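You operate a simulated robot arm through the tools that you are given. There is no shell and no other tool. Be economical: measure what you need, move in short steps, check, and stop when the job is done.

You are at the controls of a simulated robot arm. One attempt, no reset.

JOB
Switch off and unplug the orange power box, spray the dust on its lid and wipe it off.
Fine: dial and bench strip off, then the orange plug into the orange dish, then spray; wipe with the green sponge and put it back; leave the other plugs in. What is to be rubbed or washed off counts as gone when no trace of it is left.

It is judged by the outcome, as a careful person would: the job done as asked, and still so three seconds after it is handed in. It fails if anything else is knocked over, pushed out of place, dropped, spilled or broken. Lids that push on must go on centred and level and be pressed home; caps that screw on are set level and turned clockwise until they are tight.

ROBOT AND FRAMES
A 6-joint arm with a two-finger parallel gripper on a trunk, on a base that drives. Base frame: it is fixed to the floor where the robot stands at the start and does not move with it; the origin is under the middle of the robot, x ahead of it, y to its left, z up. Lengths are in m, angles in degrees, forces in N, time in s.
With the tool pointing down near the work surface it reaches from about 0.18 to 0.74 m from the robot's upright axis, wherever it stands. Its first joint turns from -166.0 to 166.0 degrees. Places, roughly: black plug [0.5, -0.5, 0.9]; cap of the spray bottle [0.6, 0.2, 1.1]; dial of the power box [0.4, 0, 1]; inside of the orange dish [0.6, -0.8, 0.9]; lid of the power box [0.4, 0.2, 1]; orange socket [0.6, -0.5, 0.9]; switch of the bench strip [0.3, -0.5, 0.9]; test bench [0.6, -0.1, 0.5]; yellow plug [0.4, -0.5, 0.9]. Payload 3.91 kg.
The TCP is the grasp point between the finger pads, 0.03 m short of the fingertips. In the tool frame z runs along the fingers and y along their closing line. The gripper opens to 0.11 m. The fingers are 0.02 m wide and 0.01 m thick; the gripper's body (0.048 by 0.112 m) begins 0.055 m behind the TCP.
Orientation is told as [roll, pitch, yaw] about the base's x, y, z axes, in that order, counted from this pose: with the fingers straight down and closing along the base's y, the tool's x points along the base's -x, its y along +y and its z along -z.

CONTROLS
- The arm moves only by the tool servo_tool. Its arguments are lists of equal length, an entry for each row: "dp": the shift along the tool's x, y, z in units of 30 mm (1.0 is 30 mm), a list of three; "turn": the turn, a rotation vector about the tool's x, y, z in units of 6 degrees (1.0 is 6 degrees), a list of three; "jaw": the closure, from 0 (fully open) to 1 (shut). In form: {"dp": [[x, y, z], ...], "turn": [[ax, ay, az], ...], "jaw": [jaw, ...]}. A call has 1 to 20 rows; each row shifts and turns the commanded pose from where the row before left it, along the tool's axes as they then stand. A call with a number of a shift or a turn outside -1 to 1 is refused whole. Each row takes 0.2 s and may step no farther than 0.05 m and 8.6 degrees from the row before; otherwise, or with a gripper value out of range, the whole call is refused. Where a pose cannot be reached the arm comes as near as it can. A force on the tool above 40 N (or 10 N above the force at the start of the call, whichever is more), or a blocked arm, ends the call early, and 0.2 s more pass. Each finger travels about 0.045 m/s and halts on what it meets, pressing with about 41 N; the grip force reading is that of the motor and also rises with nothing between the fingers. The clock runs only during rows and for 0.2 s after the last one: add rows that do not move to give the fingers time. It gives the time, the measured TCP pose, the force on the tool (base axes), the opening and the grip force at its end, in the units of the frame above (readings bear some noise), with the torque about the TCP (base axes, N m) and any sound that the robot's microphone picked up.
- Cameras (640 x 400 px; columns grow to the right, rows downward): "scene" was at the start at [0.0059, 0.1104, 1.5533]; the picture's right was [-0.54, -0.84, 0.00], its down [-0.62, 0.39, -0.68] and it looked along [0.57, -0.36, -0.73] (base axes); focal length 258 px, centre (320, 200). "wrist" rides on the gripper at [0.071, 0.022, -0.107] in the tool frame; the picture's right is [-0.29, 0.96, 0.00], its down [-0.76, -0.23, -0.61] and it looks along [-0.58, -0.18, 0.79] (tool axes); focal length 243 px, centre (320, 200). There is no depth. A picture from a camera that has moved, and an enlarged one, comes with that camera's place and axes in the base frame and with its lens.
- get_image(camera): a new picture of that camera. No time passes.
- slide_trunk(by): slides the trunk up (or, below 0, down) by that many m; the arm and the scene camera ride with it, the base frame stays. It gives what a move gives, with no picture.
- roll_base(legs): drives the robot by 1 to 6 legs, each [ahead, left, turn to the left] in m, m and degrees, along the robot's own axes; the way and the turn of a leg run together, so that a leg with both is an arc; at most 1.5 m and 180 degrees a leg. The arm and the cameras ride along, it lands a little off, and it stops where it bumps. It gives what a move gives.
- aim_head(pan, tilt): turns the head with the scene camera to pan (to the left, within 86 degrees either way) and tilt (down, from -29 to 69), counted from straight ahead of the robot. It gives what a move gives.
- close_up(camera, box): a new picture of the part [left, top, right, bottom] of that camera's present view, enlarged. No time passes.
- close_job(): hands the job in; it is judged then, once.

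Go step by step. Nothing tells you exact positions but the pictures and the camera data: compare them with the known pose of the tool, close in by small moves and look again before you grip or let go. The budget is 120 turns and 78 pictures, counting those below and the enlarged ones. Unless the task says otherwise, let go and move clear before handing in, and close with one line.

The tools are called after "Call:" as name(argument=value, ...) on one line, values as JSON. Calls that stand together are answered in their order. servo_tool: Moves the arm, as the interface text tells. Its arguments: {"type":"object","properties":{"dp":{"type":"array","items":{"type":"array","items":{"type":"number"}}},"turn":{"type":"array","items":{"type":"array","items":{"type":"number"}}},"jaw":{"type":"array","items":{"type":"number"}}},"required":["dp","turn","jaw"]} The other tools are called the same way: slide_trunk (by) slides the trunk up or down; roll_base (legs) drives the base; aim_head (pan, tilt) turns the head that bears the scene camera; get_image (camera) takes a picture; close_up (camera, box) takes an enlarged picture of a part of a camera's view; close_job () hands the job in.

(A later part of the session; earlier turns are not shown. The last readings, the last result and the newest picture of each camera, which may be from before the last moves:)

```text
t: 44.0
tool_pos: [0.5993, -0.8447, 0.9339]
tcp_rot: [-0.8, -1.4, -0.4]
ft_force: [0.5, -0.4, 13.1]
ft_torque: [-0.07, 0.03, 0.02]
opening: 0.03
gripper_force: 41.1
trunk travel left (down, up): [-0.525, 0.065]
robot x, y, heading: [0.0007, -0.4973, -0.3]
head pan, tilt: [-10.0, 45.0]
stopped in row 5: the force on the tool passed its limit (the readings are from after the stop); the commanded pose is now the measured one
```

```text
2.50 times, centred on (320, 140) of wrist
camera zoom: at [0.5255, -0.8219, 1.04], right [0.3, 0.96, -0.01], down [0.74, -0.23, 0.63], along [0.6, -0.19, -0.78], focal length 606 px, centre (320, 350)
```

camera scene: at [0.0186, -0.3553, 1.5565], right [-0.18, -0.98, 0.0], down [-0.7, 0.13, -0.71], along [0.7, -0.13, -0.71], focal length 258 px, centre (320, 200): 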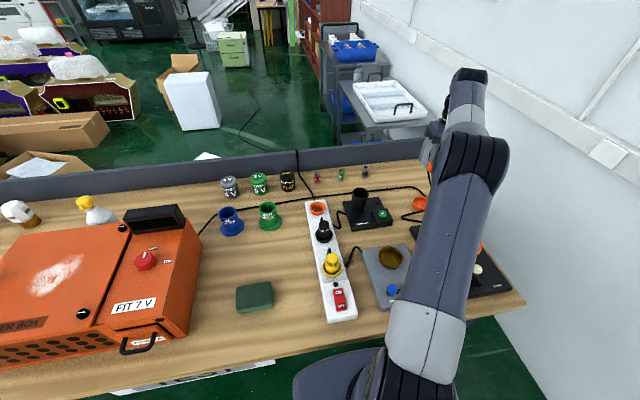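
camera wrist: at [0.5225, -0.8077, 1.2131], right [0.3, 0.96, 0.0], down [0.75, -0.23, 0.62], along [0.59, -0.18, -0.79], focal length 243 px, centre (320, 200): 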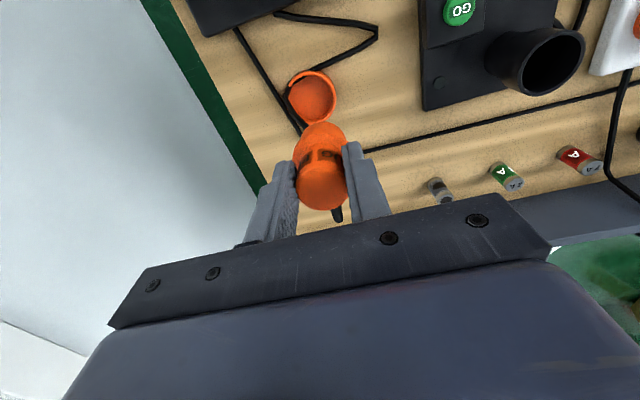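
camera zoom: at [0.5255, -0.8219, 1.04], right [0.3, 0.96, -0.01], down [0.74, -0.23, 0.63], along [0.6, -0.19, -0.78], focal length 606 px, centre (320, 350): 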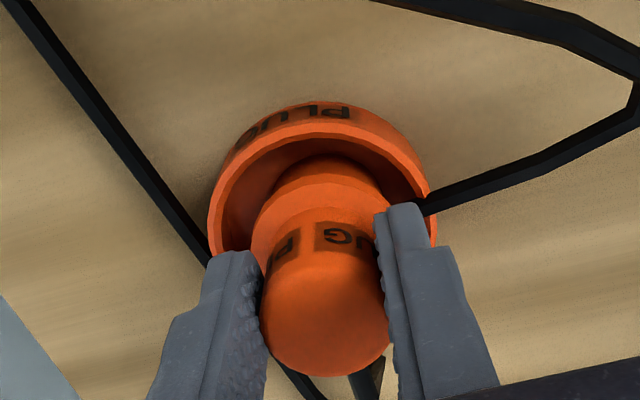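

It rests on the dish bottom. I open just slightly, lift off, then look.

Call:
servo_tool(dp=[[0, 0, -0.05], [0, 0, 0], [0, 0, 0], [0, 0, -0.3], [0, 0, -0.5], [0, 0, -0.8], [0, 0, -0.9], [0, 0, -0.9]], turn=[[0, 0, 0], [0, 0, 0], [0, 0, 0], [0, 0, 0], [0, 0, 0], [0, 0, 0], [0, 0, 0], [0, 0, 0]], jaw=[0.7, 0.65, 0.63, 0.63, 0.6, 0.6, 0.6, 0.6])

Call:
get_image(camera="wrist")

```text
t: 45.8
tool_pos: [0.5961, -0.8418, 1.0352]
tcp_rot: [-0.6, -1.1, -0.3]
ft_force: [0.8, -0.5, 0.7]
ft_torque: [-0.02, 0.0, 0.03]
opening: 0.0443
gripper_force: 0.2
trunk travel left (down, up): [-0.525, 0.065]
robot x, y, heading: [-0.0001, -0.4918, -0.2]
head pan, tilt: [-10.0, 45.0]
```

```text
42 pictures are left
camera wrist: at [0.5225, -0.8189, 1.1434], right [0.3, 0.96, 0.0], down [0.75, -0.23, 0.62], along [0.6, -0.19, -0.78], focal length 243 px, centre (320, 200)
```

wrist: 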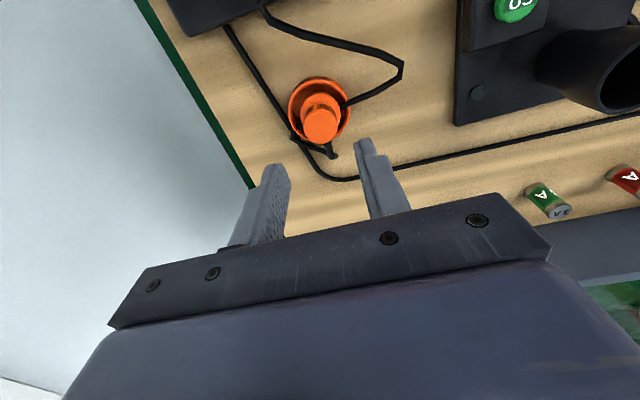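

The orange plug stands upright in the orange dish. I raise and retract the arm, then drive back left to the box.

Call:
servo_tool(dp=[[0, 0, -1], [0, 0, -1], [0, 0, -1], [0, 0, -1], [0.8, 0.8, -1], [0.8, 0.8, -1], [0.8, 0.8, -1], [0.8, 0.8, 0], [0.8, 0.8, 0], [0.8, 0.8, 0], [0.8, 0.8, 0], [0.8, 0.8, 0], [0.8, 0.8, 0]], turn=[[0, 0, 0], [0, 0, 0], [0, 0, 0], [0, 0, 0], [0, 0, 0], [0, 0, 0], [0, 0, 0], [0, 0, 0], [0, 0, 0], [0, 0, 0], [0, 0, 0], [0, 0, 0], [0, 0, 0]], jaw=[0.6, 0.6, 0.6, 0.6, 0.6, 0.6, 0.6, 0.6, 0.6, 0.6, 0.6, 0.6, 0.6])

Call:
roll_base(legs=[[0, 0.6, 0]])

Call:
aim_head(pan=0, tilt=45)

Call:
get_image(camera="scene")

Call:
close_up(camera="scene", box=[250, 120, 410, 220])

```text
t: 48.6
tool_pos: [0.3773, -0.625, 1.2385]
tcp_rot: [-0.6, -1.1, -0.3]
ft_force: [-0.3, 0.2, -1.2]
ft_torque: [0.02, -0.04, -0.01]
opening: 0.0437
gripper_force: 0.0
trunk travel left (down, up): [-0.525, 0.065]
robot x, y, heading: [0.001, -0.4918, -0.6]
head pan, tilt: [-10.0, 45.0]
```

```text
t: 52.0
tool_pos: [0.3793, -0.0142, 1.2373]
tcp_rot: [-0.6, -1.0, 0.1]
ft_force: [0.1, -0.1, 0.2]
ft_torque: [-0.01, 0.0, -0.01]
opening: 0.0439
gripper_force: 0.0
trunk travel left (down, up): [-0.525, 0.065]
robot x, y, heading: [-0.0005, 0.1122, 0.1]
head pan, tilt: [-10.0, 45.0]
```

```text
t: 52.7
tool_pos: [0.3798, -0.0156, 1.2382]
tcp_rot: [-0.5, -1.1, 0.1]
ft_force: [0.5, -0.4, -0.5]
ft_torque: [0.02, 0.02, -0.02]
opening: 0.0442
gripper_force: 0.0
trunk travel left (down, up): [-0.525, 0.065]
robot x, y, heading: [-0.001, 0.1164, 0.1]
head pan, tilt: [0.0, 45.0]
```

```text
41 pictures are left
camera scene: at [0.019, 0.267, 1.5565], right [0.0, -1.0, 0.0], down [-0.71, 0.0, -0.71], along [0.71, 0.0, -0.71], focal length 258 px, centre (320, 200)
```

scene: 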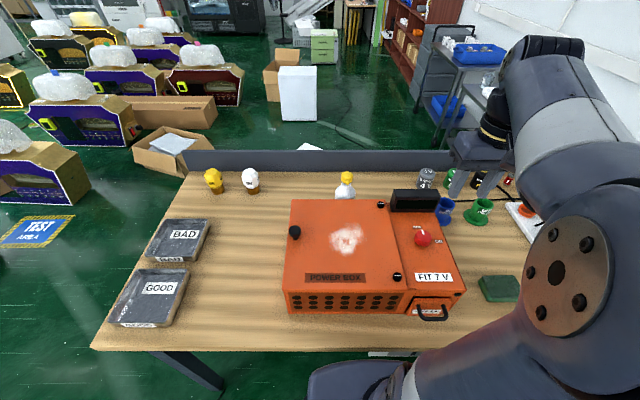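

```text
4.00 times, centred on (330, 170) of scene
camera zoom: at [0.019, 0.267, 1.5565], right [0.0, -1.0, 0.0], down [-0.71, 0.0, -0.71], along [0.71, 0.0, -0.71], focal length 1032 px, centre (280, 320)
```

zoom: 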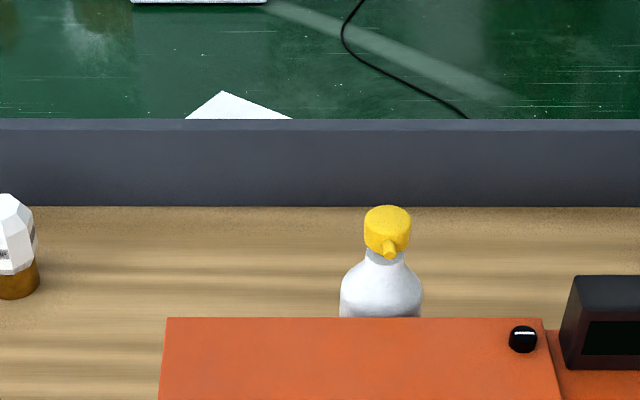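

The spray bottle stands behind the box with its nozzle pointing -x straight at the dust; its cap top is about (0.621, 0.187, 1.068). I go above it with closed fingers to press the cap down.

Call:
servo_tool(dp=[[-0.89, 0.75, 0.2], [-0.89, 0.75, 0.2], [-0.89, 0.75, 0.2], [-0.89, 0.75, 0.2], [-0.89, 0.75, 0.2], [-0.89, 0.75, 0.2], [-0.89, 0.75, 0.2], [-0.89, 0.75, 0.2], [-0.89, 0.75, 0.2]], turn=[[0, 0.018, 0], [0, 0, 0], [0, 0, 0], [0, 0, 0], [0, 0, 0], [0, 0, 0], [0, 0, 0], [0, 0, 0], [0, 0, 0]], jaw=[1, 1, 1, 1, 1, 1, 1, 1, 1])

Call:
get_image(camera="wrist")

Call:
close_up(camera="scene", box=[250, 120, 410, 220])

```text
t: 54.7
tool_pos: [0.6205, 0.1888, 1.1879]
tcp_rot: [-0.6, -1.0, 0.2]
ft_force: [0.3, 0.5, -0.9]
ft_torque: [-0.01, 0.01, 0.01]
opening: 0.0
gripper_force: 37.4
trunk travel left (down, up): [-0.525, 0.065]
robot x, y, heading: [-0.0004, 0.1118, 0.0]
head pan, tilt: [0.0, 45.0]
```

```text
39 pictures are left
camera wrist: at [0.5473, 0.2114, 1.2942], right [0.29, 0.96, -0.01], down [0.75, -0.22, 0.62], along [0.59, -0.18, -0.78], focal length 243 px, centre (320, 200)
```

wrist: 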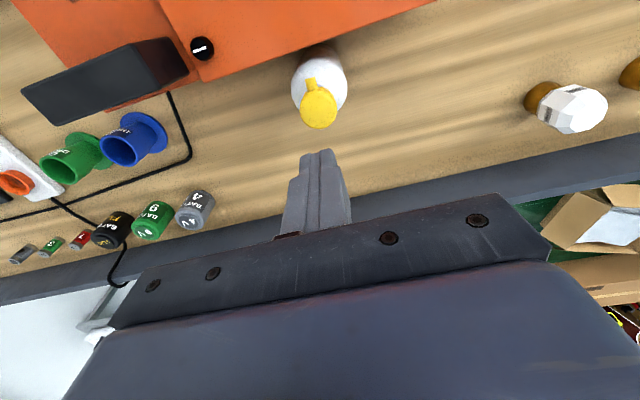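

```text
4.00 times, centred on (330, 170) of scene
camera zoom: at [0.0195, 0.2673, 1.5564], right [0.0, -1.0, 0.0], down [-0.71, 0.0, -0.71], along [0.71, 0.0, -0.71], focal length 1032 px, centre (280, 320)
```

zoom: 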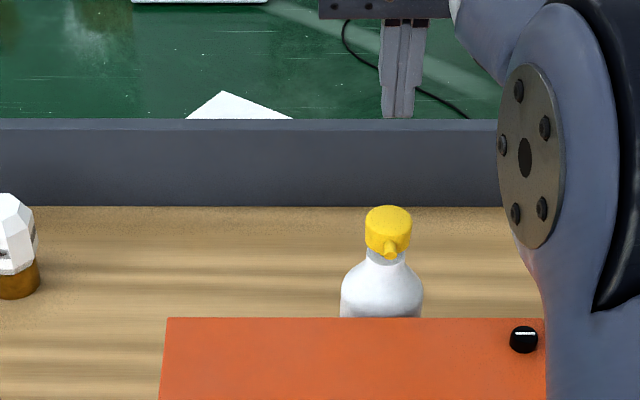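

The tips are aligned over the cap. I lower close and then press gently.

Call:
servo_tool(dp=[[0, -0.03, 0.8], [0, 0, 0.8], [0, 0, 0.8], [0, 0, 0.3], [0, 0, 0.15], [0, 0, 0.15], [0, 0, 0.15], [0, 0, 0.1], [0, 0, 0.1]], turn=[[0, 0, 0], [0, 0, 0], [0, 0, 0], [0, 0, 0], [0, 0, 0], [0, 0, 0], [0, 0, 0], [0, 0, 0], [0, 0, 0]], jaw=[1, 1, 1, 1, 1, 1, 1, 1, 1])

Call:
get_image(camera="scene")

```text
t: 56.7
tool_pos: [0.6208, 0.1851, 1.0875]
tcp_rot: [-0.6, -1.4, 0.1]
ft_force: [-1.0, 0.6, 19.5]
ft_torque: [0.02, 0.18, -0.03]
opening: 0.0
gripper_force: 37.9
trunk travel left (down, up): [-0.525, 0.065]
robot x, y, heading: [0.0004, 0.115, -0.0]
head pan, tilt: [0.0, 45.0]
```

```text
37 pictures are left
camera scene: at [0.0175, 0.267, 1.5568], right [0.0, -1.0, 0.0], down [-0.71, 0.0, -0.71], along [0.71, 0.0, -0.71], focal length 258 px, centre (320, 200)
```

scene: 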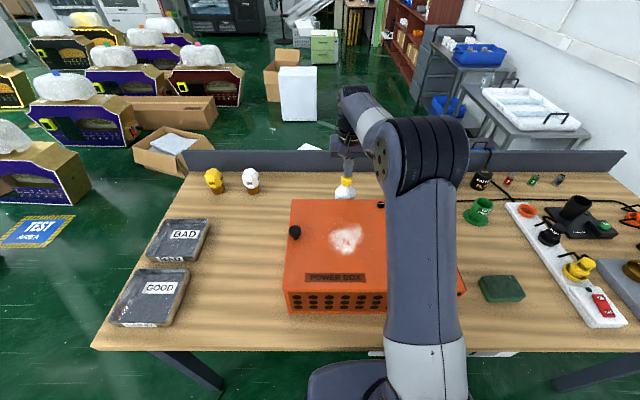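

Contact at about 20 N with the cap. I press a bit further and look at the dust.

Call:
servo_tool(dp=[[0, 0, 0.1], [0, 0, 0.1], [0, 0, 0.1], [0, 0, 0]], turn=[[0, 0, 0], [0, 0, 0], [0, 0, 0], [0, 0, 0]], jaw=[1, 1, 1, 1])

Call:
close_up(camera="scene", box=[280, 150, 420, 290])

```text
t: 57.4
tool_pos: [0.6222, 0.1855, 1.0867]
tcp_rot: [-0.4, -1.8, 0.1]
ft_force: [-5.6, -0.4, 26.8]
ft_torque: [-0.01, 0.39, 0.01]
opening: 0.0004
gripper_force: 38.0
trunk travel left (down, up): [-0.525, 0.065]
robot x, y, heading: [-0.0002, 0.1127, 0.4]
head pan, tilt: [0.0, 45.0]
stopped in row 3: the force on the tool passed its limit (the readings are from after the stop); the commanded pose is now the measured one
```

```text
2.86 times, centred on (350, 220) of scene
camera zoom: at [0.0164, 0.2669, 1.5564], right [0.0, -1.0, 0.0], down [-0.71, 0.0, -0.71], along [0.71, 0.0, -0.71], focal length 737 px, centre (234, 143)
```

zoom: 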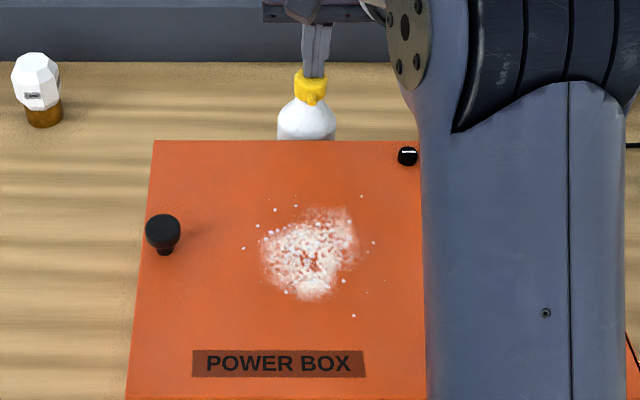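

Droplets now cover the dust, so the spray worked. I lift off the cap and check the bottle and lid.

Call:
servo_tool(dp=[[0, 0, -0.3], [0, 0, -0.8], [0, 0, -0.9], [0, 0, -0.9], [0, -1, -0.9], [0.7, -1, -0.3], [0.7, -1, 0], [0.7, -1, 0], [0.7, -1, 0], [0.7, -1, 0], [0.7, -1, 0], [0.7, -1, 0], [0.7, -1, 0], [0.7, -1, 0]], turn=[[0, 0, 0], [0, 0.15, 0], [0, 0.1, 0], [0, 0, 0], [0, 0, 0], [0, 0, 0], [0, 0, 0], [0, 0, 0], [0, 0, 0], [0, 0, 0], [0, 0, 0], [0, 0, 0], [0, 0, 0], [0, 0, 0]], jaw=[1, 1, 1, 1, 0.5, 0.1, 0.1, 0.1, 0.1, 0.1, 0.1, 0.1, 0.1, 0.1])

Call:
get_image(camera="wrist")

Call:
get_image(camera="scene")

```text
t: 60.4
tool_pos: [0.4339, -0.1121, 1.2095]
tcp_rot: [-0.5, 0.1, 0.2]
ft_force: [-0.3, -0.1, 0.2]
ft_torque: [-0.01, 0.0, 0.01]
opening: 0.0987
gripper_force: 0.0
trunk travel left (down, up): [-0.525, 0.065]
robot x, y, heading: [-0.0024, 0.117, 0.3]
head pan, tilt: [0.0, 45.0]
```

```text
35 pictures are left
camera wrist: at [0.3623, -0.0899, 1.3179], right [0.29, 0.96, -0.01], down [0.76, -0.22, 0.61], along [0.58, -0.18, -0.79], focal length 243 px, centre (320, 200)
```

wrist: 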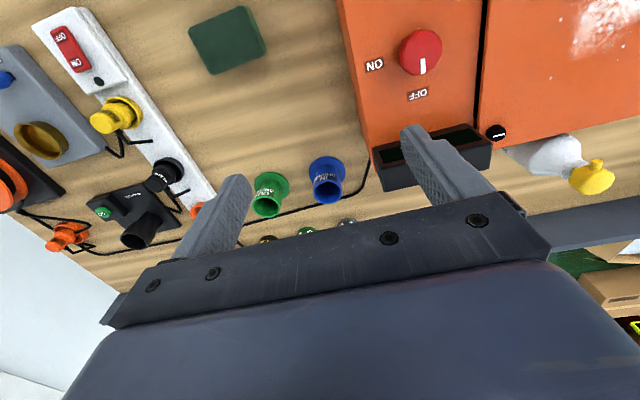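

```text
34 pictures are left
camera scene: at [0.019, 0.2669, 1.5565], right [0.0, -1.0, 0.0], down [-0.71, 0.0, -0.71], along [0.71, 0.0, -0.71], focal length 258 px, centre (320, 200)
```

scene: 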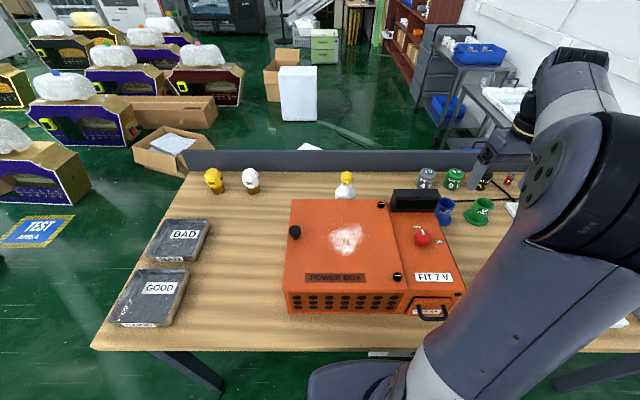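

The cap is intact and the bottle is standing. The green sponge is at about (0.351, -0.231), long side along y and about 55 mm in x, so I'll turn the jaws to close along x above it.

Call:
servo_tool(dp=[[0.69, -0.99, 0.5], [0.69, -0.99, 0.5], [0.69, -0.99, 0.5], [0.69, -0.99, 0.5], [0, 0, 0], [0, 0, 0], [0, 0, 0], [0, 0, 0], [0, 0, 0], [0, 0, 0], [0, 0, 0], [0, 0, 0], [0, 0, 0], [0, 0, 0], [0, 0, 0], [0, 0, 0], [0, 0, 0], [0, 0, 0], [0, 0, 0]], turn=[[0, 0, 0], [0, 0, 0], [0, 0, 0], [0, 0, 0], [0, 0, -1], [0, 0, -1], [0, 0, -1], [0, 0, -1], [0, 0, -1], [0, 0, -1], [0, 0, -1], [0, 0, -1], [0, 0, -1], [0, 0, -1], [0, 0, -1], [0, 0, -1], [0, 0, -1], [0, 0, -1], [0, 0, -1]], jaw=[0.1, 0.1, 0.1, 0.1, 0.1, 0.1, 0.1, 0.1, 0.1, 0.1, 0.1, 0.1, 0.1, 0.1, 0.1, 0.1, 0.1, 0.1, 0.1])

Call:
get_image(camera="wrist")

Call:
aim_head(pan=-40, tilt=55)

Call:
get_image(camera="scene")

```text
t: 64.4
tool_pos: [0.3508, -0.233, 1.1499]
tcp_rot: [0.2, 0.5, 90.2]
ft_force: [0.6, -0.8, 0.6]
ft_torque: [0.01, -0.04, 0.0]
opening: 0.0989
gripper_force: 0.1
trunk travel left (down, up): [-0.525, 0.065]
robot x, y, heading: [-0.0015, 0.1148, 0.3]
head pan, tilt: [0.0, 45.0]
```

```text
33 pictures are left
camera wrist: at [0.3291, -0.3041, 1.2591], right [-0.96, 0.29, 0.0], down [0.23, 0.77, 0.6], along [0.17, 0.57, -0.8], focal length 243 px, centre (320, 200)
```

wrist: 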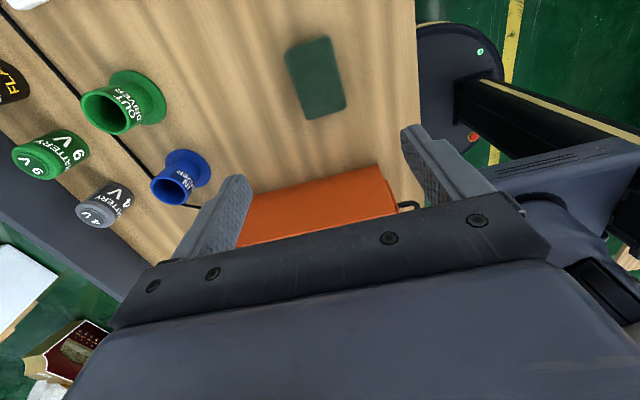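

```text
t: 65.4
tool_pos: [0.3498, -0.2341, 1.1502]
tcp_rot: [0.1, 0.6, 90.1]
ft_force: [-0.6, -0.5, -0.9]
ft_torque: [-0.01, 0.0, -0.01]
opening: 0.099
gripper_force: 0.0
trunk travel left (down, up): [-0.525, 0.065]
robot x, y, heading: [-0.0007, 0.1167, 0.1]
head pan, tilt: [-40.0, 55.0]
```

```text
32 pictures are left
camera scene: at [-0.0069, 0.2207, 1.543], right [-0.64, -0.77, 0.0], down [-0.63, 0.52, -0.57], along [0.44, -0.37, -0.82], focal length 258 px, centre (320, 200)
```

scene: 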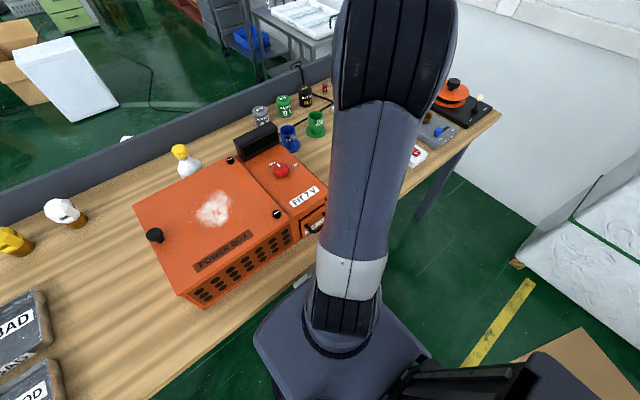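

The sponge appears centred near (0.351, -0.238). I lower to 1.0 and look more closely.

Call:
servo_tool(dp=[[0, 0, 1], [0, 0, 1], [0, 0, 1], [0, 0, 1], [0, 0, 1]], turn=[[0, 0, 0], [0, 0, 0], [0, 0, 0], [0, 0, 0], [0, 0, 0]], jaw=[0.1, 0.1, 0.1, 0.1, 0.1])

Call:
get_image(camera="wrist")

```text
t: 66.6
tool_pos: [0.3524, -0.2327, 1.0003]
tcp_rot: [0.2, 0.5, 90.1]
ft_force: [0.1, 0.1, -0.4]
ft_torque: [-0.04, 0.01, -0.04]
opening: 0.0993
gripper_force: 0.1
trunk travel left (down, up): [-0.525, 0.065]
robot x, y, heading: [0.0014, 0.1134, 0.5]
head pan, tilt: [-40.0, 55.0]
```

```text
31 pictures are left
camera wrist: at [0.3305, -0.3034, 1.1099], right [-0.96, 0.29, 0.0], down [0.23, 0.77, 0.6], along [0.17, 0.57, -0.8], focal length 243 px, centre (320, 200)
```

wrist: 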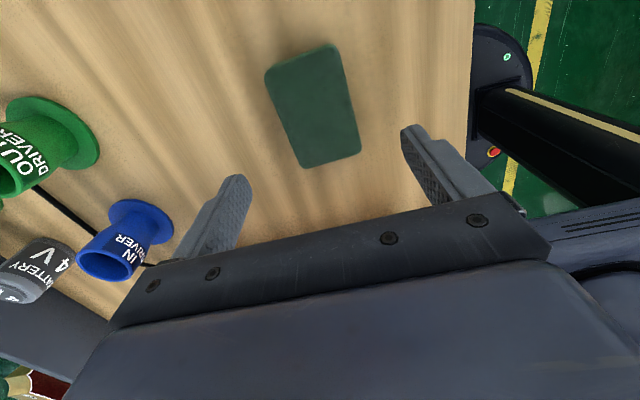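

Sponge centre about (0.352, -0.241). I shift and lower so the tips stand beside it, then look before closing.

Call:
servo_tool(dp=[[0.28, 0, 0.9], [0, 0, 0.9], [0, 0, 0.7], [0, 0, 0.3]], turn=[[0, 0, 0], [0, 0, 0], [0, 0, 0], [0, 0, 0]], jaw=[0.1, 0.1, 0.1, 0.1])

Call:
get_image(camera="wrist")

```text
t: 67.6
tool_pos: [0.3505, -0.243, 0.9169]
tcp_rot: [0.1, 0.5, 90.1]
ft_force: [-0.4, 0.4, 0.0]
ft_torque: [-0.01, 0.03, 0.01]
opening: 0.0991
gripper_force: 0.1
trunk travel left (down, up): [-0.525, 0.065]
robot x, y, heading: [-0.0053, 0.1177, 0.3]
head pan, tilt: [-40.0, 55.0]
```

```text
30 pictures are left
camera wrist: at [0.3293, -0.3138, 1.0261], right [-0.96, 0.29, 0.0], down [0.23, 0.77, 0.6], along [0.17, 0.57, -0.8], focal length 243 px, centre (320, 200)
```

wrist: 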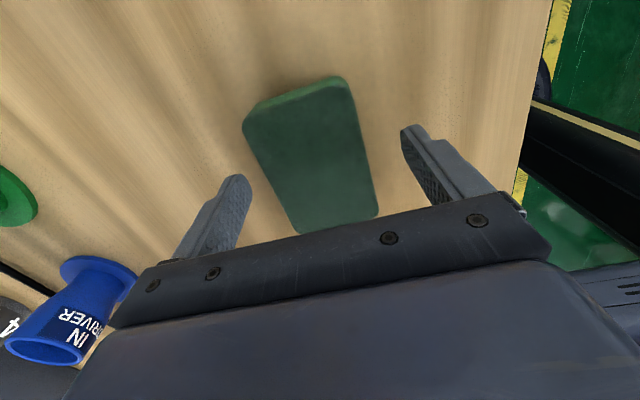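

The sponge is centred between the fingers. I lower 5 mm and close.

Call:
servo_tool(dp=[[0, 0, 0.17], [0, 0, 0], [0, 0, 0], [0, 0, 0], [0, 0, 0], [0, 0, 0]], turn=[[0, 0, 0], [0, 0, 0], [0, 0, 0], [0, 0, 0], [0, 0, 0], [0, 0, 0]], jaw=[0.1, 0.3, 0.45, 0.6, 0.65, 0.65])

Call:
get_image(camera="wrist")

```text
t: 69.0
tool_pos: [0.3508, -0.2432, 0.9104]
tcp_rot: [0.1, 0.5, 90.1]
ft_force: [-0.1, -0.5, 0.4]
ft_torque: [0.0, -0.02, 0.0]
opening: 0.0622
gripper_force: 41.2
trunk travel left (down, up): [-0.525, 0.065]
robot x, y, heading: [0.0008, 0.1145, 0.4]
head pan, tilt: [-40.0, 55.0]
```

```text
29 pictures are left
camera wrist: at [0.3289, -0.3137, 1.021], right [-0.96, 0.29, 0.0], down [0.23, 0.77, 0.6], along [0.17, 0.57, -0.8], focal length 243 px, centre (320, 200)
```

wrist: 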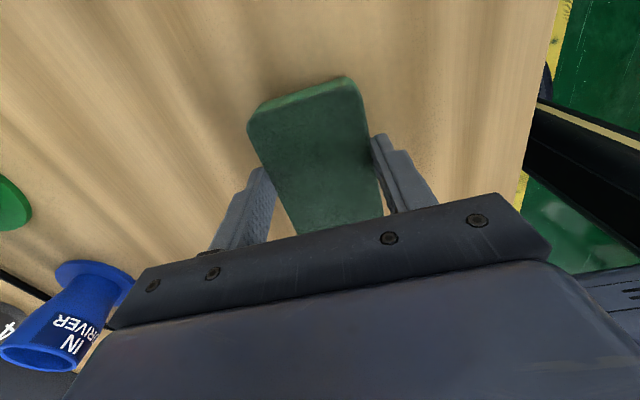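

The sponge is held (62 mm) at TCP (0.351, -0.243, 0.910), which I note for putting it back. I lift and carry it over the dust at about x 0.36–0.50, y 0.135–0.26.

Call:
servo_tool(dp=[[0, 0, -0.5], [0, 0, -1], [0, 0, -1], [0, 0, -1], [0, 0, -1], [0, 0, -1], [0, 0, -1], [0, 0, -0.5]], turn=[[0, 0, 0], [0, 0, 0], [0, 0, 0], [0, 0, 0], [0, 0, 0], [0, 0, 0], [0, 0, 0], [0, 0, 0]], jaw=[0.65, 0.65, 0.65, 0.65, 0.65, 0.65, 0.65, 0.65])

Call:
servo_tool(dp=[[-0.988, -0.19, 0], [-0.988, -0.19, 0], [-0.988, -0.19, 0], [-0.988, -0.19, 0], [-0.988, -0.19, 0], [-0.988, -0.19, 0], [-0.988, -0.19, 0], [-0.988, -0.19, 0], [-0.988, -0.19, 0], [-0.988, -0.19, 0], [-0.988, -0.19, 0], [-0.988, -0.19, 0], [-0.988, -0.19, 0], [-0.988, -0.19, 0]], turn=[[0, 0, 0], [0, 0, 0], [0, 0, 0], [0, 0, 0], [0, 0, 0], [0, 0, 0], [0, 0, 0], [0, 0, 0], [0, 0, 0], [0, 0, 0], [0, 0, 0], [0, 0, 0], [0, 0, 0], [0, 0, 0]], jaw=[0.65, 0.65, 0.65, 0.65, 0.65, 0.65, 0.65, 0.65, 0.65, 0.65, 0.65, 0.65, 0.65, 0.65])

Call:
aim_head(pan=0, tilt=50)

Call:
get_image(camera="scene")

Call:
get_image(camera="wrist")

```text
t: 70.8
tool_pos: [0.3498, -0.2416, 1.1215]
tcp_rot: [0.0, 0.5, 90.1]
ft_force: [0.6, -0.3, -0.8]
ft_torque: [0.03, 0.0, 0.04]
opening: 0.0622
gripper_force: 40.7
trunk travel left (down, up): [-0.525, 0.065]
robot x, y, heading: [-0.0011, 0.112, -0.0]
head pan, tilt: [-40.0, 55.0]
```

```text
t: 73.8
tool_pos: [0.4326, 0.1739, 1.1165]
tcp_rot: [0.1, 0.5, 90.0]
ft_force: [0.6, 0.1, -0.4]
ft_torque: [0.02, 0.02, 0.02]
opening: 0.0622
gripper_force: 40.2
trunk travel left (down, up): [-0.525, 0.065]
robot x, y, heading: [-0.0006, 0.1153, 0.4]
head pan, tilt: [-40.0, 55.0]
```

```text
t: 74.9
tool_pos: [0.4312, 0.1721, 1.1172]
tcp_rot: [0.1, 0.4, 90.1]
ft_force: [0.4, -0.1, -0.5]
ft_torque: [-0.03, -0.01, 0.01]
opening: 0.0623
gripper_force: 41.2
trunk travel left (down, up): [-0.525, 0.065]
robot x, y, heading: [0.0009, 0.1113, 0.2]
head pan, tilt: [0.0, 50.0]
```

```text
28 pictures are left
camera scene: at [0.0147, 0.2671, 1.5495], right [0.0, -1.0, 0.0], down [-0.77, 0.0, -0.64], along [0.64, 0.0, -0.77], focal length 258 px, centre (320, 200)
```

scene: 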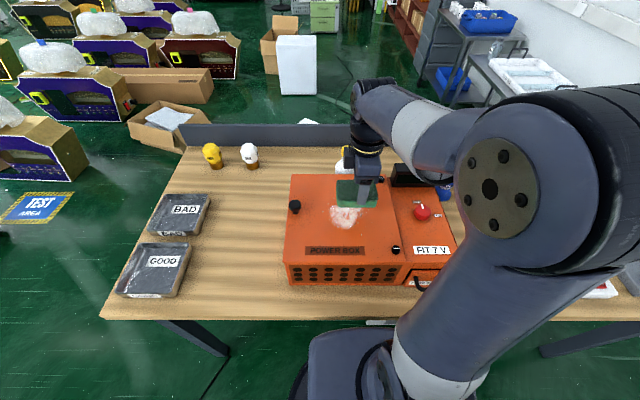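

```text
27 pictures are left
camera wrist: at [0.4091, 0.102, 1.2262], right [-0.96, 0.29, 0.0], down [0.23, 0.77, 0.6], along [0.17, 0.57, -0.8], focal length 243 px, centre (320, 200)
```

wrist: 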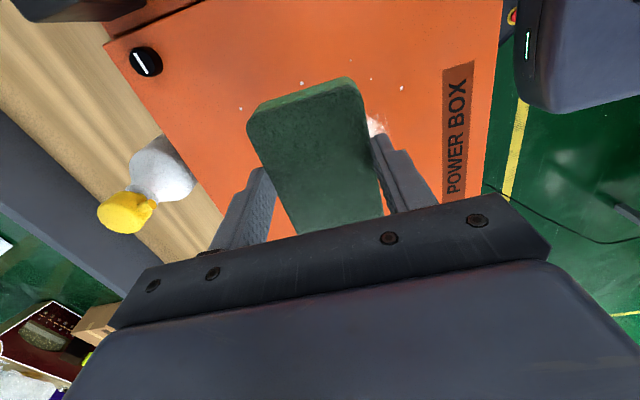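

Sponge is secure; droplets span x 0.355–0.50, y 0.136–0.26. I lower onto the lid until light contact.

Call:
servo_tool(dp=[[0.25, 0, 0.9], [0, 0, 0.9], [0, 0, 0.2], [0, 0, 0.1], [0, 0, 0.1], [0, 0, 0.1], [0, 0, 0.1]], turn=[[0, 0, 0], [0, 0, 0], [0, 0, 0], [0, 0, 0], [0, 0, 0], [0, 0, 0], [0, 0, 0]], jaw=[0.65, 0.65, 0.65, 0.65, 0.65, 0.65, 0.65])

```text
t: 75.9
tool_pos: [0.4311, 0.1652, 1.0604]
tcp_rot: [-0.7, 0.5, 90.1]
ft_force: [-5.5, -0.6, 18.4]
ft_torque: [-0.14, 0.56, 0.02]
opening: 0.0621
gripper_force: 41.0
trunk travel left (down, up): [-0.525, 0.065]
robot x, y, heading: [-0.0015, 0.1118, -0.0]
head pan, tilt: [0.0, 50.0]
stopped in row 5: the force on the tool passed its limit (the readings are from after the stop); the commanded pose is now the measured one
```

Contact at TCP z 1.060 with about 18 N. I wipe along x in strips, stepping y.

Call:
servo_tool(dp=[[0, -0.6, 0.03], [0, -0.6, 0], [0, -0.6, 0], [0, 0.62, 0], [0, 0.62, 0], [0, 0.62, 0], [0, 0.62, 0], [0, 0.62, 0], [0, 0.62, 0], [-1, 0, 0], [0, -0.62, 0], [0, -0.62, 0], [0, -0.62, 0], [0, -0.62, 0], [0, -0.62, 0], [0, -0.62, 0]], turn=[[0, 0, 0], [0, 0, 0], [0, 0, 0], [0, 0, 0], [0, 0, 0], [0, 0, 0], [0, 0, 0], [0, 0, 0], [0, 0, 0], [0, 0, 0], [0, 0, 0], [0, 0, 0], [0, 0, 0], [0, 0, 0], [0, 0, 0], [0, 0, 0]], jaw=[0.65, 0.65, 0.65, 0.65, 0.65, 0.65, 0.65, 0.65, 0.65, 0.65, 0.65, 0.65, 0.65, 0.65, 0.65, 0.65])

Call:
get_image(camera="wrist")

Call:
close_up(camera="scene", box=[270, 140, 430, 270])

```text
t: 76.4
tool_pos: [0.4453, 0.1654, 1.0597]
tcp_rot: [-0.3, 0.4, 90.2]
ft_force: [-12.5, -0.7, 21.1]
ft_torque: [-0.13, 0.36, -0.03]
opening: 0.0622
gripper_force: 41.4
trunk travel left (down, up): [-0.525, 0.065]
robot x, y, heading: [-0.0013, 0.114, -0.0]
head pan, tilt: [0.0, 50.0]
stopped in row 2: the force on the tool passed its limit (the readings are from after the stop); the commanded pose is now the measured one
```

```text
26 pictures are left
camera wrist: at [0.423, 0.095, 1.1688], right [-0.96, 0.29, -0.01], down [0.23, 0.76, 0.6], along [0.18, 0.58, -0.8], focal length 243 px, centre (320, 200)
```

wrist: 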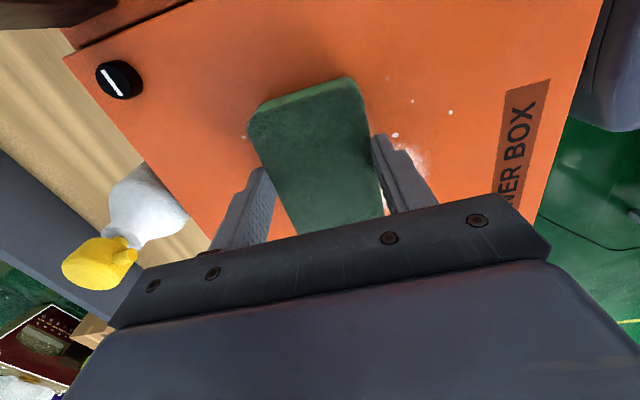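

```text
3.08 times, centred on (350, 205) of scene
camera zoom: at [0.0104, 0.2668, 1.5495], right [0.0, -1.0, 0.0], down [-0.76, 0.0, -0.64], along [0.64, 0.0, -0.76], focal length 793 px, centre (228, 185)
```

zoom: 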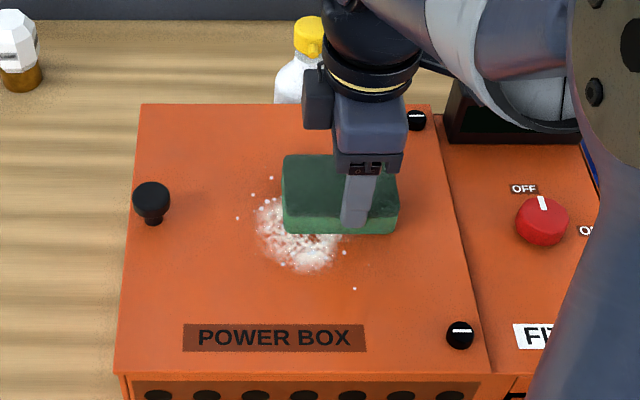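

Pressure was a bit high. I ease up about 1 mm and slide in smaller steps.

Call:
servo_tool(dp=[[0, 0, -0.03], [0, -0.4, 0], [0, -0.4, 0], [0, -0.4, 0], [0, 0.4, 0], [0, 0.5, 0], [0, 0.5, 0], [0, 0.5, 0], [0, 0.5, 0], [0, 0.5, 0], [0, 0.5, 0], [0, 0.5, 0]], turn=[[0, 0, 0], [0, 0, 0], [0, 0, 0], [0, 0, 0], [0, 0, 0], [0, 0, 0], [0, 0, 0], [0, 0, 0], [0, 0, 0], [0, 0, 0], [0, 0, 0], [0, 0, 0]], jaw=[0.65, 0.65, 0.65, 0.65, 0.65, 0.65, 0.65, 0.65, 0.65, 0.65, 0.65, 0.65])

Call:
close_up(camera="scene", box=[270, 140, 430, 270])

```text
t: 79.0
tool_pos: [0.3666, 0.1654, 1.059]
tcp_rot: [0.0, 0.4, 90.1]
ft_force: [5.4, 0.9, 16.2]
ft_torque: [0.08, -0.4, -0.03]
opening: 0.0623
gripper_force: 40.7
trunk travel left (down, up): [-0.525, 0.065]
robot x, y, heading: [-0.001, 0.1155, 0.1]
head pan, tilt: [0.0, 50.0]
```

```text
3.08 times, centred on (350, 205) of scene
camera zoom: at [0.0143, 0.267, 1.5496], right [0.0, -1.0, 0.0], down [-0.77, 0.0, -0.64], along [0.64, 0.0, -0.77], focal length 793 px, centre (228, 185)
```

zoom: 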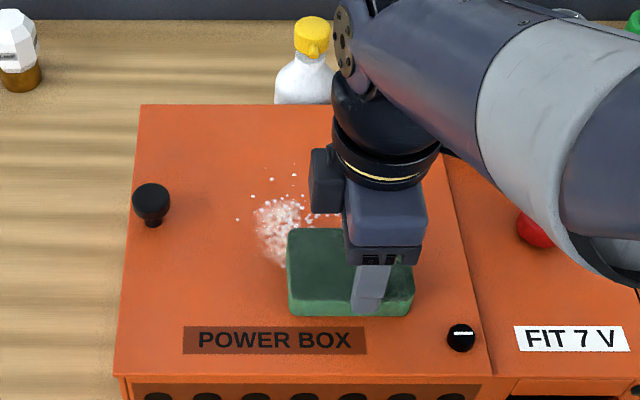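

Wiping works. I continue with strips at y≈0.195 and 0.225.

Call:
servo_tool(dp=[[-0.5, 0, 0], [-0.5, 0, 0], [0, -0.5, 0], [0, -0.5, 0], [0, -0.5, 0], [0, -0.5, 0], [0, -0.5, 0], [0, -0.5, 0], [0, -0.5, 0], [0, -0.5, 0], [0, -0.4, 0], [-0.5, 0, 0], [-0.5, 0, 0], [0, 0.5, 0], [0, 0.5, 0], [0, 0.5, 0], [0, 0.5, 0], [0, 0.5, 0], [0, 0.5, 0], [0, 0.5, 0]], turn=[[0, 0, 0], [0, 0, 0], [0, 0, 0], [0, 0, 0], [0, 0, 0], [0, 0, 0], [0, 0, 0], [0, 0, 0], [0, 0, 0], [0, 0, 0], [0, 0, 0], [0, 0, 0], [0, 0, 0], [0, 0, 0], [0, 0, 0], [0, 0, 0], [0, 0, 0], [0, 0, 0], [0, 0, 0], [0, 0, 0]], jaw=[0.65, 0.65, 0.65, 0.65, 0.65, 0.65, 0.65, 0.65, 0.65, 0.65, 0.65, 0.65, 0.65, 0.65, 0.65, 0.65, 0.65, 0.65, 0.65, 0.65])

Call:
close_up(camera="scene", box=[270, 140, 430, 270])

```text
t: 79.7
tool_pos: [0.3662, 0.1928, 1.0591]
tcp_rot: [0.1, 0.6, 90.1]
ft_force: [-6.7, -7.3, 20.6]
ft_torque: [0.1, 0.1, 0.05]
opening: 0.0622
gripper_force: 40.4
trunk travel left (down, up): [-0.525, 0.065]
robot x, y, heading: [-0.0008, 0.1154, -0.1]
head pan, tilt: [0.0, 50.0]
stopped in row 3: the force on the tool passed its limit (the readings are from after the stop); the commanded pose is now the measured one
```

```text
3.08 times, centred on (350, 205) of scene
camera zoom: at [0.0119, 0.2648, 1.5497], right [0.0, -1.0, 0.0], down [-0.77, 0.0, -0.64], along [0.64, 0.0, -0.77], focal length 793 px, centre (228, 185)
```

zoom: 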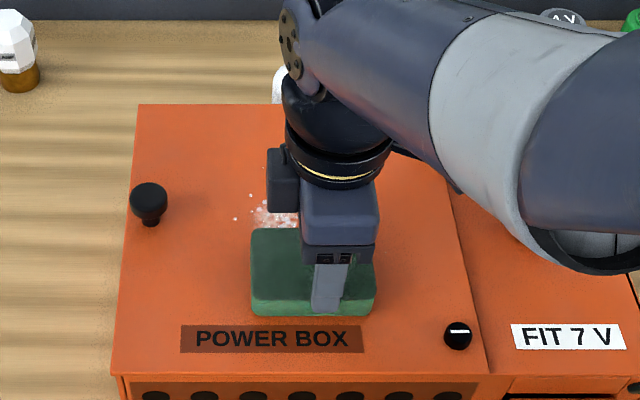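

The force limit tripped again, so I ease up 1 mm and continue with gentler starts.

Call:
servo_tool(dp=[[0, 0, -0.04], [0, -0.2, 0], [0, -0.4, 0], [0, -0.4, 0], [0, -0.4, 0], [0, -0.4, 0], [0, -0.4, 0], [0, -0.4, 0], [0, -0.4, 0], [0, -0.4, 0], [0, -0.3, 0]], turn=[[0, 0, 0], [0, 0, 0], [0, 0, 0], [0, 0, 0], [0, 0, 0], [0, 0, 0], [0, 0, 0], [0, 0, 0], [0, 0, 0], [0, 0, 0], [0, 0, 0]], jaw=[0.65, 0.65, 0.65, 0.65, 0.65, 0.65, 0.65, 0.65, 0.65, 0.65, 0.65])

Call:
servo_tool(dp=[[-0.25, 0, 0], [-0.35, 0, 0], [-0.4, 0, 0], [0, 0.2, 0], [0, 0.4, 0], [0, 0.4, 0], [0, 0.4, 0], [0, 0.4, 0], [0, 0.4, 0], [0, 0.4, 0], [0, 0.4, 0], [0, 0.4, 0], [0, 0.3, 0]], turn=[[0, 0, 0], [0, 0, 0], [0, 0, 0], [0, 0, 0], [0, 0, 0], [0, 0, 0], [0, 0, 0], [0, 0, 0], [0, 0, 0], [0, 0, 0], [0, 0, 0], [0, 0, 0], [0, 0, 0]], jaw=[0.65, 0.65, 0.65, 0.65, 0.65, 0.65, 0.65, 0.65, 0.65, 0.65, 0.65, 0.65, 0.65])

Call:
close_up(camera="scene", box=[270, 140, 430, 270])

```text
t: 82.1
tool_pos: [0.4786, 0.1952, 1.059]
tcp_rot: [0.1, 0.8, 90.1]
ft_force: [-4.6, 0.8, 6.5]
ft_torque: [0.01, 0.14, 0.05]
opening: 0.0622
gripper_force: 40.9
trunk travel left (down, up): [-0.525, 0.065]
robot x, y, heading: [0.0002, 0.1148, 0.1]
head pan, tilt: [0.0, 50.0]
```

```text
t: 84.9
tool_pos: [0.3682, 0.2242, 1.0583]
tcp_rot: [0.3, 0.7, 90.1]
ft_force: [6.7, 0.1, 12.7]
ft_torque: [0.01, -0.3, -0.01]
opening: 0.0621
gripper_force: 41.1
trunk travel left (down, up): [-0.525, 0.065]
robot x, y, heading: [-0.0036, 0.1127, 0.4]
head pan, tilt: [0.0, 50.0]
```

```text
3.08 times, centred on (350, 205) of scene
camera zoom: at [0.0144, 0.2665, 1.5495], right [0.0, -1.0, 0.0], down [-0.77, 0.0, -0.64], along [0.64, 0.0, -0.77], focal length 793 px, centre (228, 185)
```

zoom: 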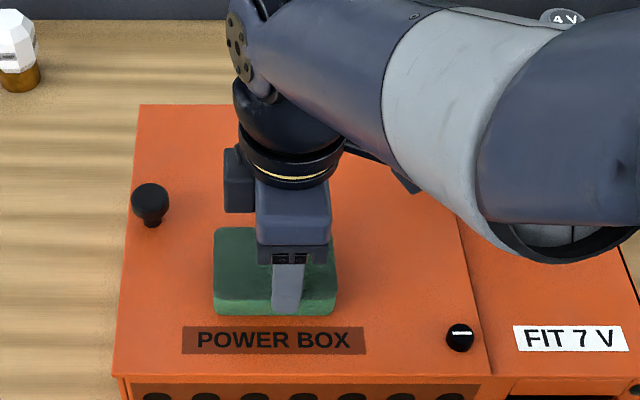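

The visible lid is clean. I lift, carry the sponge back toward its place and inspect the lid.

Call:
servo_tool(dp=[[0, 0, -0.5], [0, 0, -1], [0, 0, -1], [0.95, 0, 0], [0.95, 0, 0], [0.95, 0, 0], [0.95, 0, 0], [0.95, 0, 0], [0.95, 0, 0], [0.95, 0, 0], [0.95, 0, 0], [0.95, 0, 0], [0.95, 0, 0], [0.95, 0, 0], [0.95, 0, 0]], turn=[[0, 0, 0], [0, 0, 0], [0, 0, 0], [0, 0, 0], [0, 0, 0], [0, 0, 0], [0, 0, 0], [0, 0, 0], [0, 0, 0], [0, 0, 0], [0, 0, 0], [0, 0, 0], [0, 0, 0], [0, 0, 0], [0, 0, 0]], jaw=[0.65, 0.65, 0.65, 0.65, 0.65, 0.65, 0.65, 0.65, 0.65, 0.65, 0.65, 0.65, 0.65, 0.65, 0.65])

Call:
close_up(camera="scene", box=[280, 160, 400, 260])

```text
t: 88.1
tool_pos: [0.3685, -0.1191, 1.1373]
tcp_rot: [0.3, 0.6, 90.2]
ft_force: [0.1, -0.4, -0.3]
ft_torque: [-0.03, 0.0, 0.04]
opening: 0.0623
gripper_force: 40.8
trunk travel left (down, up): [-0.525, 0.065]
robot x, y, heading: [-0.0027, 0.1145, 0.0]
head pan, tilt: [0.0, 50.0]
```

```text
4.00 times, centred on (340, 210) of scene
camera zoom: at [0.0141, 0.2665, 1.5496], right [0.0, -1.0, 0.0], down [-0.77, 0.0, -0.64], along [0.64, 0.0, -0.77], focal length 1032 px, centre (240, 160)
```

zoom: 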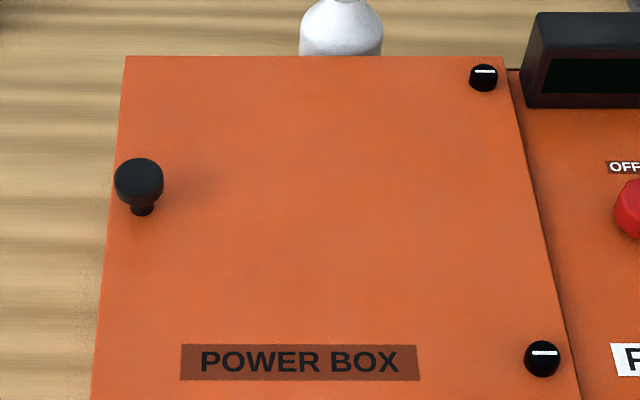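

The lid is fully clean. I return the sponge to its noted spot.

Call:
servo_tool(dp=[[0.83, 0.116, 0], [0.83, 0.116, 0], [0.83, 0.116, 0], [0.83, 0.116, 0], [0.83, 0.116, 0], [0, 0, 1], [0, 0, 1], [0, 0, 1], [0, 0, 1], [0, 0, 1], [0, 0, 1], [0, 0, 0.8], [0, 0, 0.3]], turn=[[0, 0, 0], [0, 0, 0], [0, 0, 0], [0, 0, 0], [0, 0, 0], [0, 0, 0], [0, 0, 0], [0, 0, 0], [0, 0, 0], [0, 0, 0], [0, 0, 0], [0, 0, 0], [0, 0, 0]], jaw=[0.65, 0.65, 0.65, 0.65, 0.65, 0.65, 0.65, 0.65, 0.65, 0.65, 0.65, 0.65, 0.65])

```text
t: 90.9
tool_pos: [0.3516, -0.2445, 0.9259]
tcp_rot: [0.3, 0.7, 90.1]
ft_force: [0.3, 0.0, -0.2]
ft_torque: [-0.03, 0.01, 0.02]
opening: 0.0622
gripper_force: 41.6
trunk travel left (down, up): [-0.525, 0.065]
robot x, y, heading: [-0.0018, 0.1139, -0.2]
head pan, tilt: [0.0, 50.0]
```

Call:
servo_tool(dp=[[0, 0.02, 0.2], [0, 0, 0.1], [0, 0, 0.08], [0, 0, 0.06], [0, 0, 0.05]], turn=[[0, 0, 0], [0, 0, 0], [0, 0, 0], [0, 0, 0], [0, 0, 0]], jaw=[0.65, 0.65, 0.65, 0.65, 0.65])

```text
t: 92.1
tool_pos: [0.35, -0.2442, 0.9125]
tcp_rot: [0.1, 0.7, 90.1]
ft_force: [0.6, 0.1, 0.0]
ft_torque: [-0.04, -0.01, 0.01]
opening: 0.0624
gripper_force: 40.5
trunk travel left (down, up): [-0.525, 0.065]
robot x, y, heading: [-0.0017, 0.1146, 0.1]
head pan, tilt: [0.0, 50.0]
```

Nearly down; a couple of millimetres more, then I open and lift.

Call:
servo_tool(dp=[[0, 0, 0.05], [0, 0, 0.04], [0, 0, 0]], turn=[[0, 0, 0], [0, 0, 0], [0, 0, 0]], jaw=[0.65, 0.65, 0.65])

Call:
servo_tool(dp=[[0, 0, 0], [0, 0, 0], [0, 0, 0], [0, 0, 0], [0, 0, -0.5], [0, 0, -1], [0, 0, -1], [0, 0, -1], [0, 0, -1], [0, 0, -1], [0, 0, -1], [0, 0, -1], [0, 0, -1]], turn=[[0, 0, 0], [0, 0, 0], [0, 0, 0], [0, 0, 0], [0, 0, 0], [0, 0, 0], [0, 0, 0], [0, 0, 0], [0, 0, 0], [0, 0, 0], [0, 0, 0], [0, 0, 0], [0, 0, 0]], jaw=[0.5, 0.4, 0.25, 0.15, 0.1, 0.1, 0.1, 0.1, 0.1, 0.1, 0.1, 0.1, 0.1])

Call:
get_image(camera="wrist")

Call:
aim_head(pan=-20, tilt=48)

Call:
get_image(camera="scene")

```text
t: 92.9
tool_pos: [0.3501, -0.2447, 0.9082]
tcp_rot: [0.1, 0.7, 90.1]
ft_force: [0.2, 0.5, 8.3]
ft_torque: [0.08, 0.02, 0.0]
opening: 0.0623
gripper_force: 40.6
trunk travel left (down, up): [-0.525, 0.065]
robot x, y, heading: [-0.005, 0.1106, 0.1]
head pan, tilt: [0.0, 50.0]
```

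```text
t: 95.7
tool_pos: [0.3495, -0.2405, 1.1644]
tcp_rot: [0.2, 0.6, 90.1]
ft_force: [0.7, -0.1, 0.5]
ft_torque: [-0.01, 0.02, 0.02]
opening: 0.099
gripper_force: 0.1
trunk travel left (down, up): [-0.525, 0.065]
robot x, y, heading: [-0.0048, 0.1124, 0.3]
head pan, tilt: [0.0, 50.0]
```

```text
20 pictures are left
camera wrist: at [0.3287, -0.3114, 1.2737], right [-0.96, 0.29, 0.0], down [0.23, 0.77, 0.6], along [0.17, 0.57, -0.8], focal length 243 px, centre (320, 200)
```

wrist: 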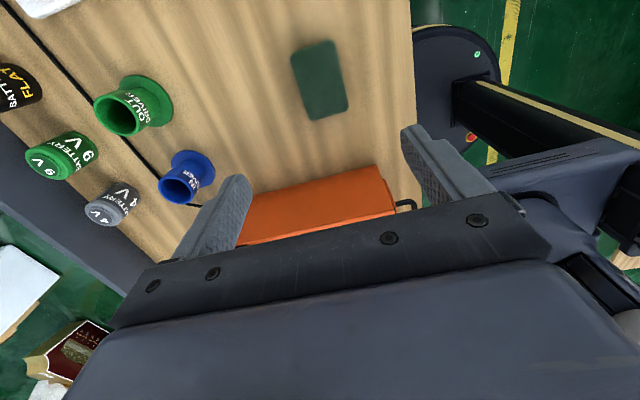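

```text
t: 96.5
tool_pos: [0.3505, -0.2419, 1.1644]
tcp_rot: [0.1, 0.6, 90.1]
ft_force: [-0.8, 0.2, 0.4]
ft_torque: [0.01, 0.0, 0.0]
opening: 0.0989
gripper_force: 0.1
trunk travel left (down, up): [-0.525, 0.065]
robot x, y, heading: [-0.0049, 0.1153, -0.4]
head pan, tilt: [-20.0, 48.0]
```

```text
19 pictures are left
camera scene: at [0.0112, 0.2397, 1.5523], right [-0.34, -0.94, 0.0], down [-0.7, 0.25, -0.67], along [0.63, -0.23, -0.74], focal length 258 px, centre (320, 200)
```

scene: 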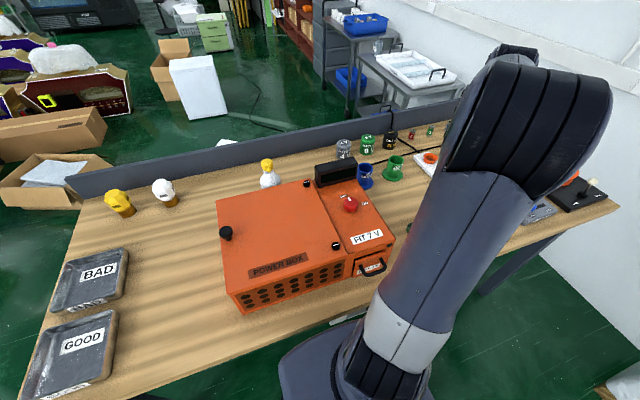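

Sponge is back in place. I move the arm clear and do a last check of plug, strip and dial.

Call:
servo_tool(dp=[[-0.9, 0, -0.3], [-0.9, 0, -0.3], [-0.9, 0, -0.3], [-0.9, 0, -0.3], [-0.9, 0, 0], [-0.9, 0, 0], [-0.9, 0, 0], [-0.9, 0, 0], [-0.9, 0, 0], [-0.9, 0, 0], [-0.9, 0, 0], [-0.9, 0, 0], [-0.9, 0, 0], [-0.9, 0, 0], [-0.9, 0, 0], [-0.9, 0, 0]], turn=[[0, 0, 0], [0, 0, 0], [0, 0, 0], [0, 0, 0], [0, 0, 0], [0, 0, 0], [0, 0, 0], [0, 0, 0], [0, 0, 0], [0, 0, 0], [0, 0, 0], [0, 0, 0], [0, 0, 0], [0, 0, 0], [0, 0, 0], [0, 0, 0]], jaw=[0.1, 0.1, 0.1, 0.1, 0.1, 0.1, 0.1, 0.1, 0.1, 0.1, 0.1, 0.1, 0.1, 0.1, 0.1, 0.1])

Call:
get_image(camera="scene")

Call:
get_image(camera="wrist")

```text
t: 99.9
tool_pos: [0.3496, 0.1921, 1.1956]
tcp_rot: [0.2, 0.7, 90.2]
ft_force: [-0.5, -0.7, 0.2]
ft_torque: [0.0, 0.0, 0.01]
opening: 0.0988
gripper_force: 0.0
trunk travel left (down, up): [-0.525, 0.065]
robot x, y, heading: [-0.0032, 0.1115, -0.2]
head pan, tilt: [-20.0, 48.0]
```

```text
18 pictures are left
camera scene: at [0.0112, 0.2398, 1.5522], right [-0.34, -0.94, 0.0], down [-0.7, 0.25, -0.67], along [0.63, -0.23, -0.74], focal length 258 px, centre (320, 200)
```

scene: 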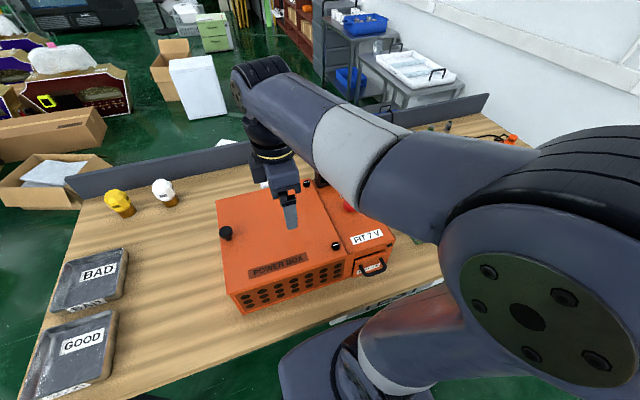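

```text
17 pictures are left
camera wrist: at [0.3285, 0.1222, 1.3041], right [-0.96, 0.29, 0.0], down [0.23, 0.77, 0.6], along [0.17, 0.57, -0.8], focal length 243 px, centre (320, 200)
```

wrist: 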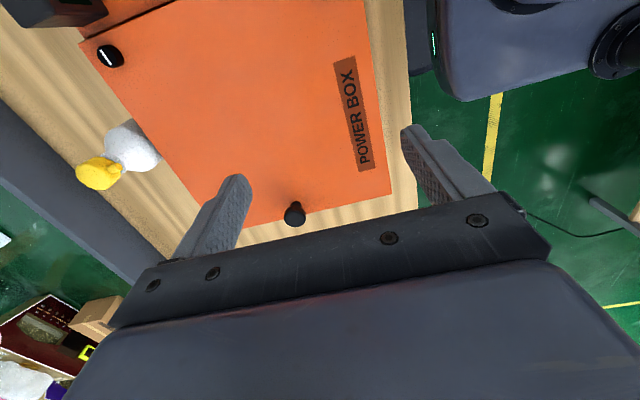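

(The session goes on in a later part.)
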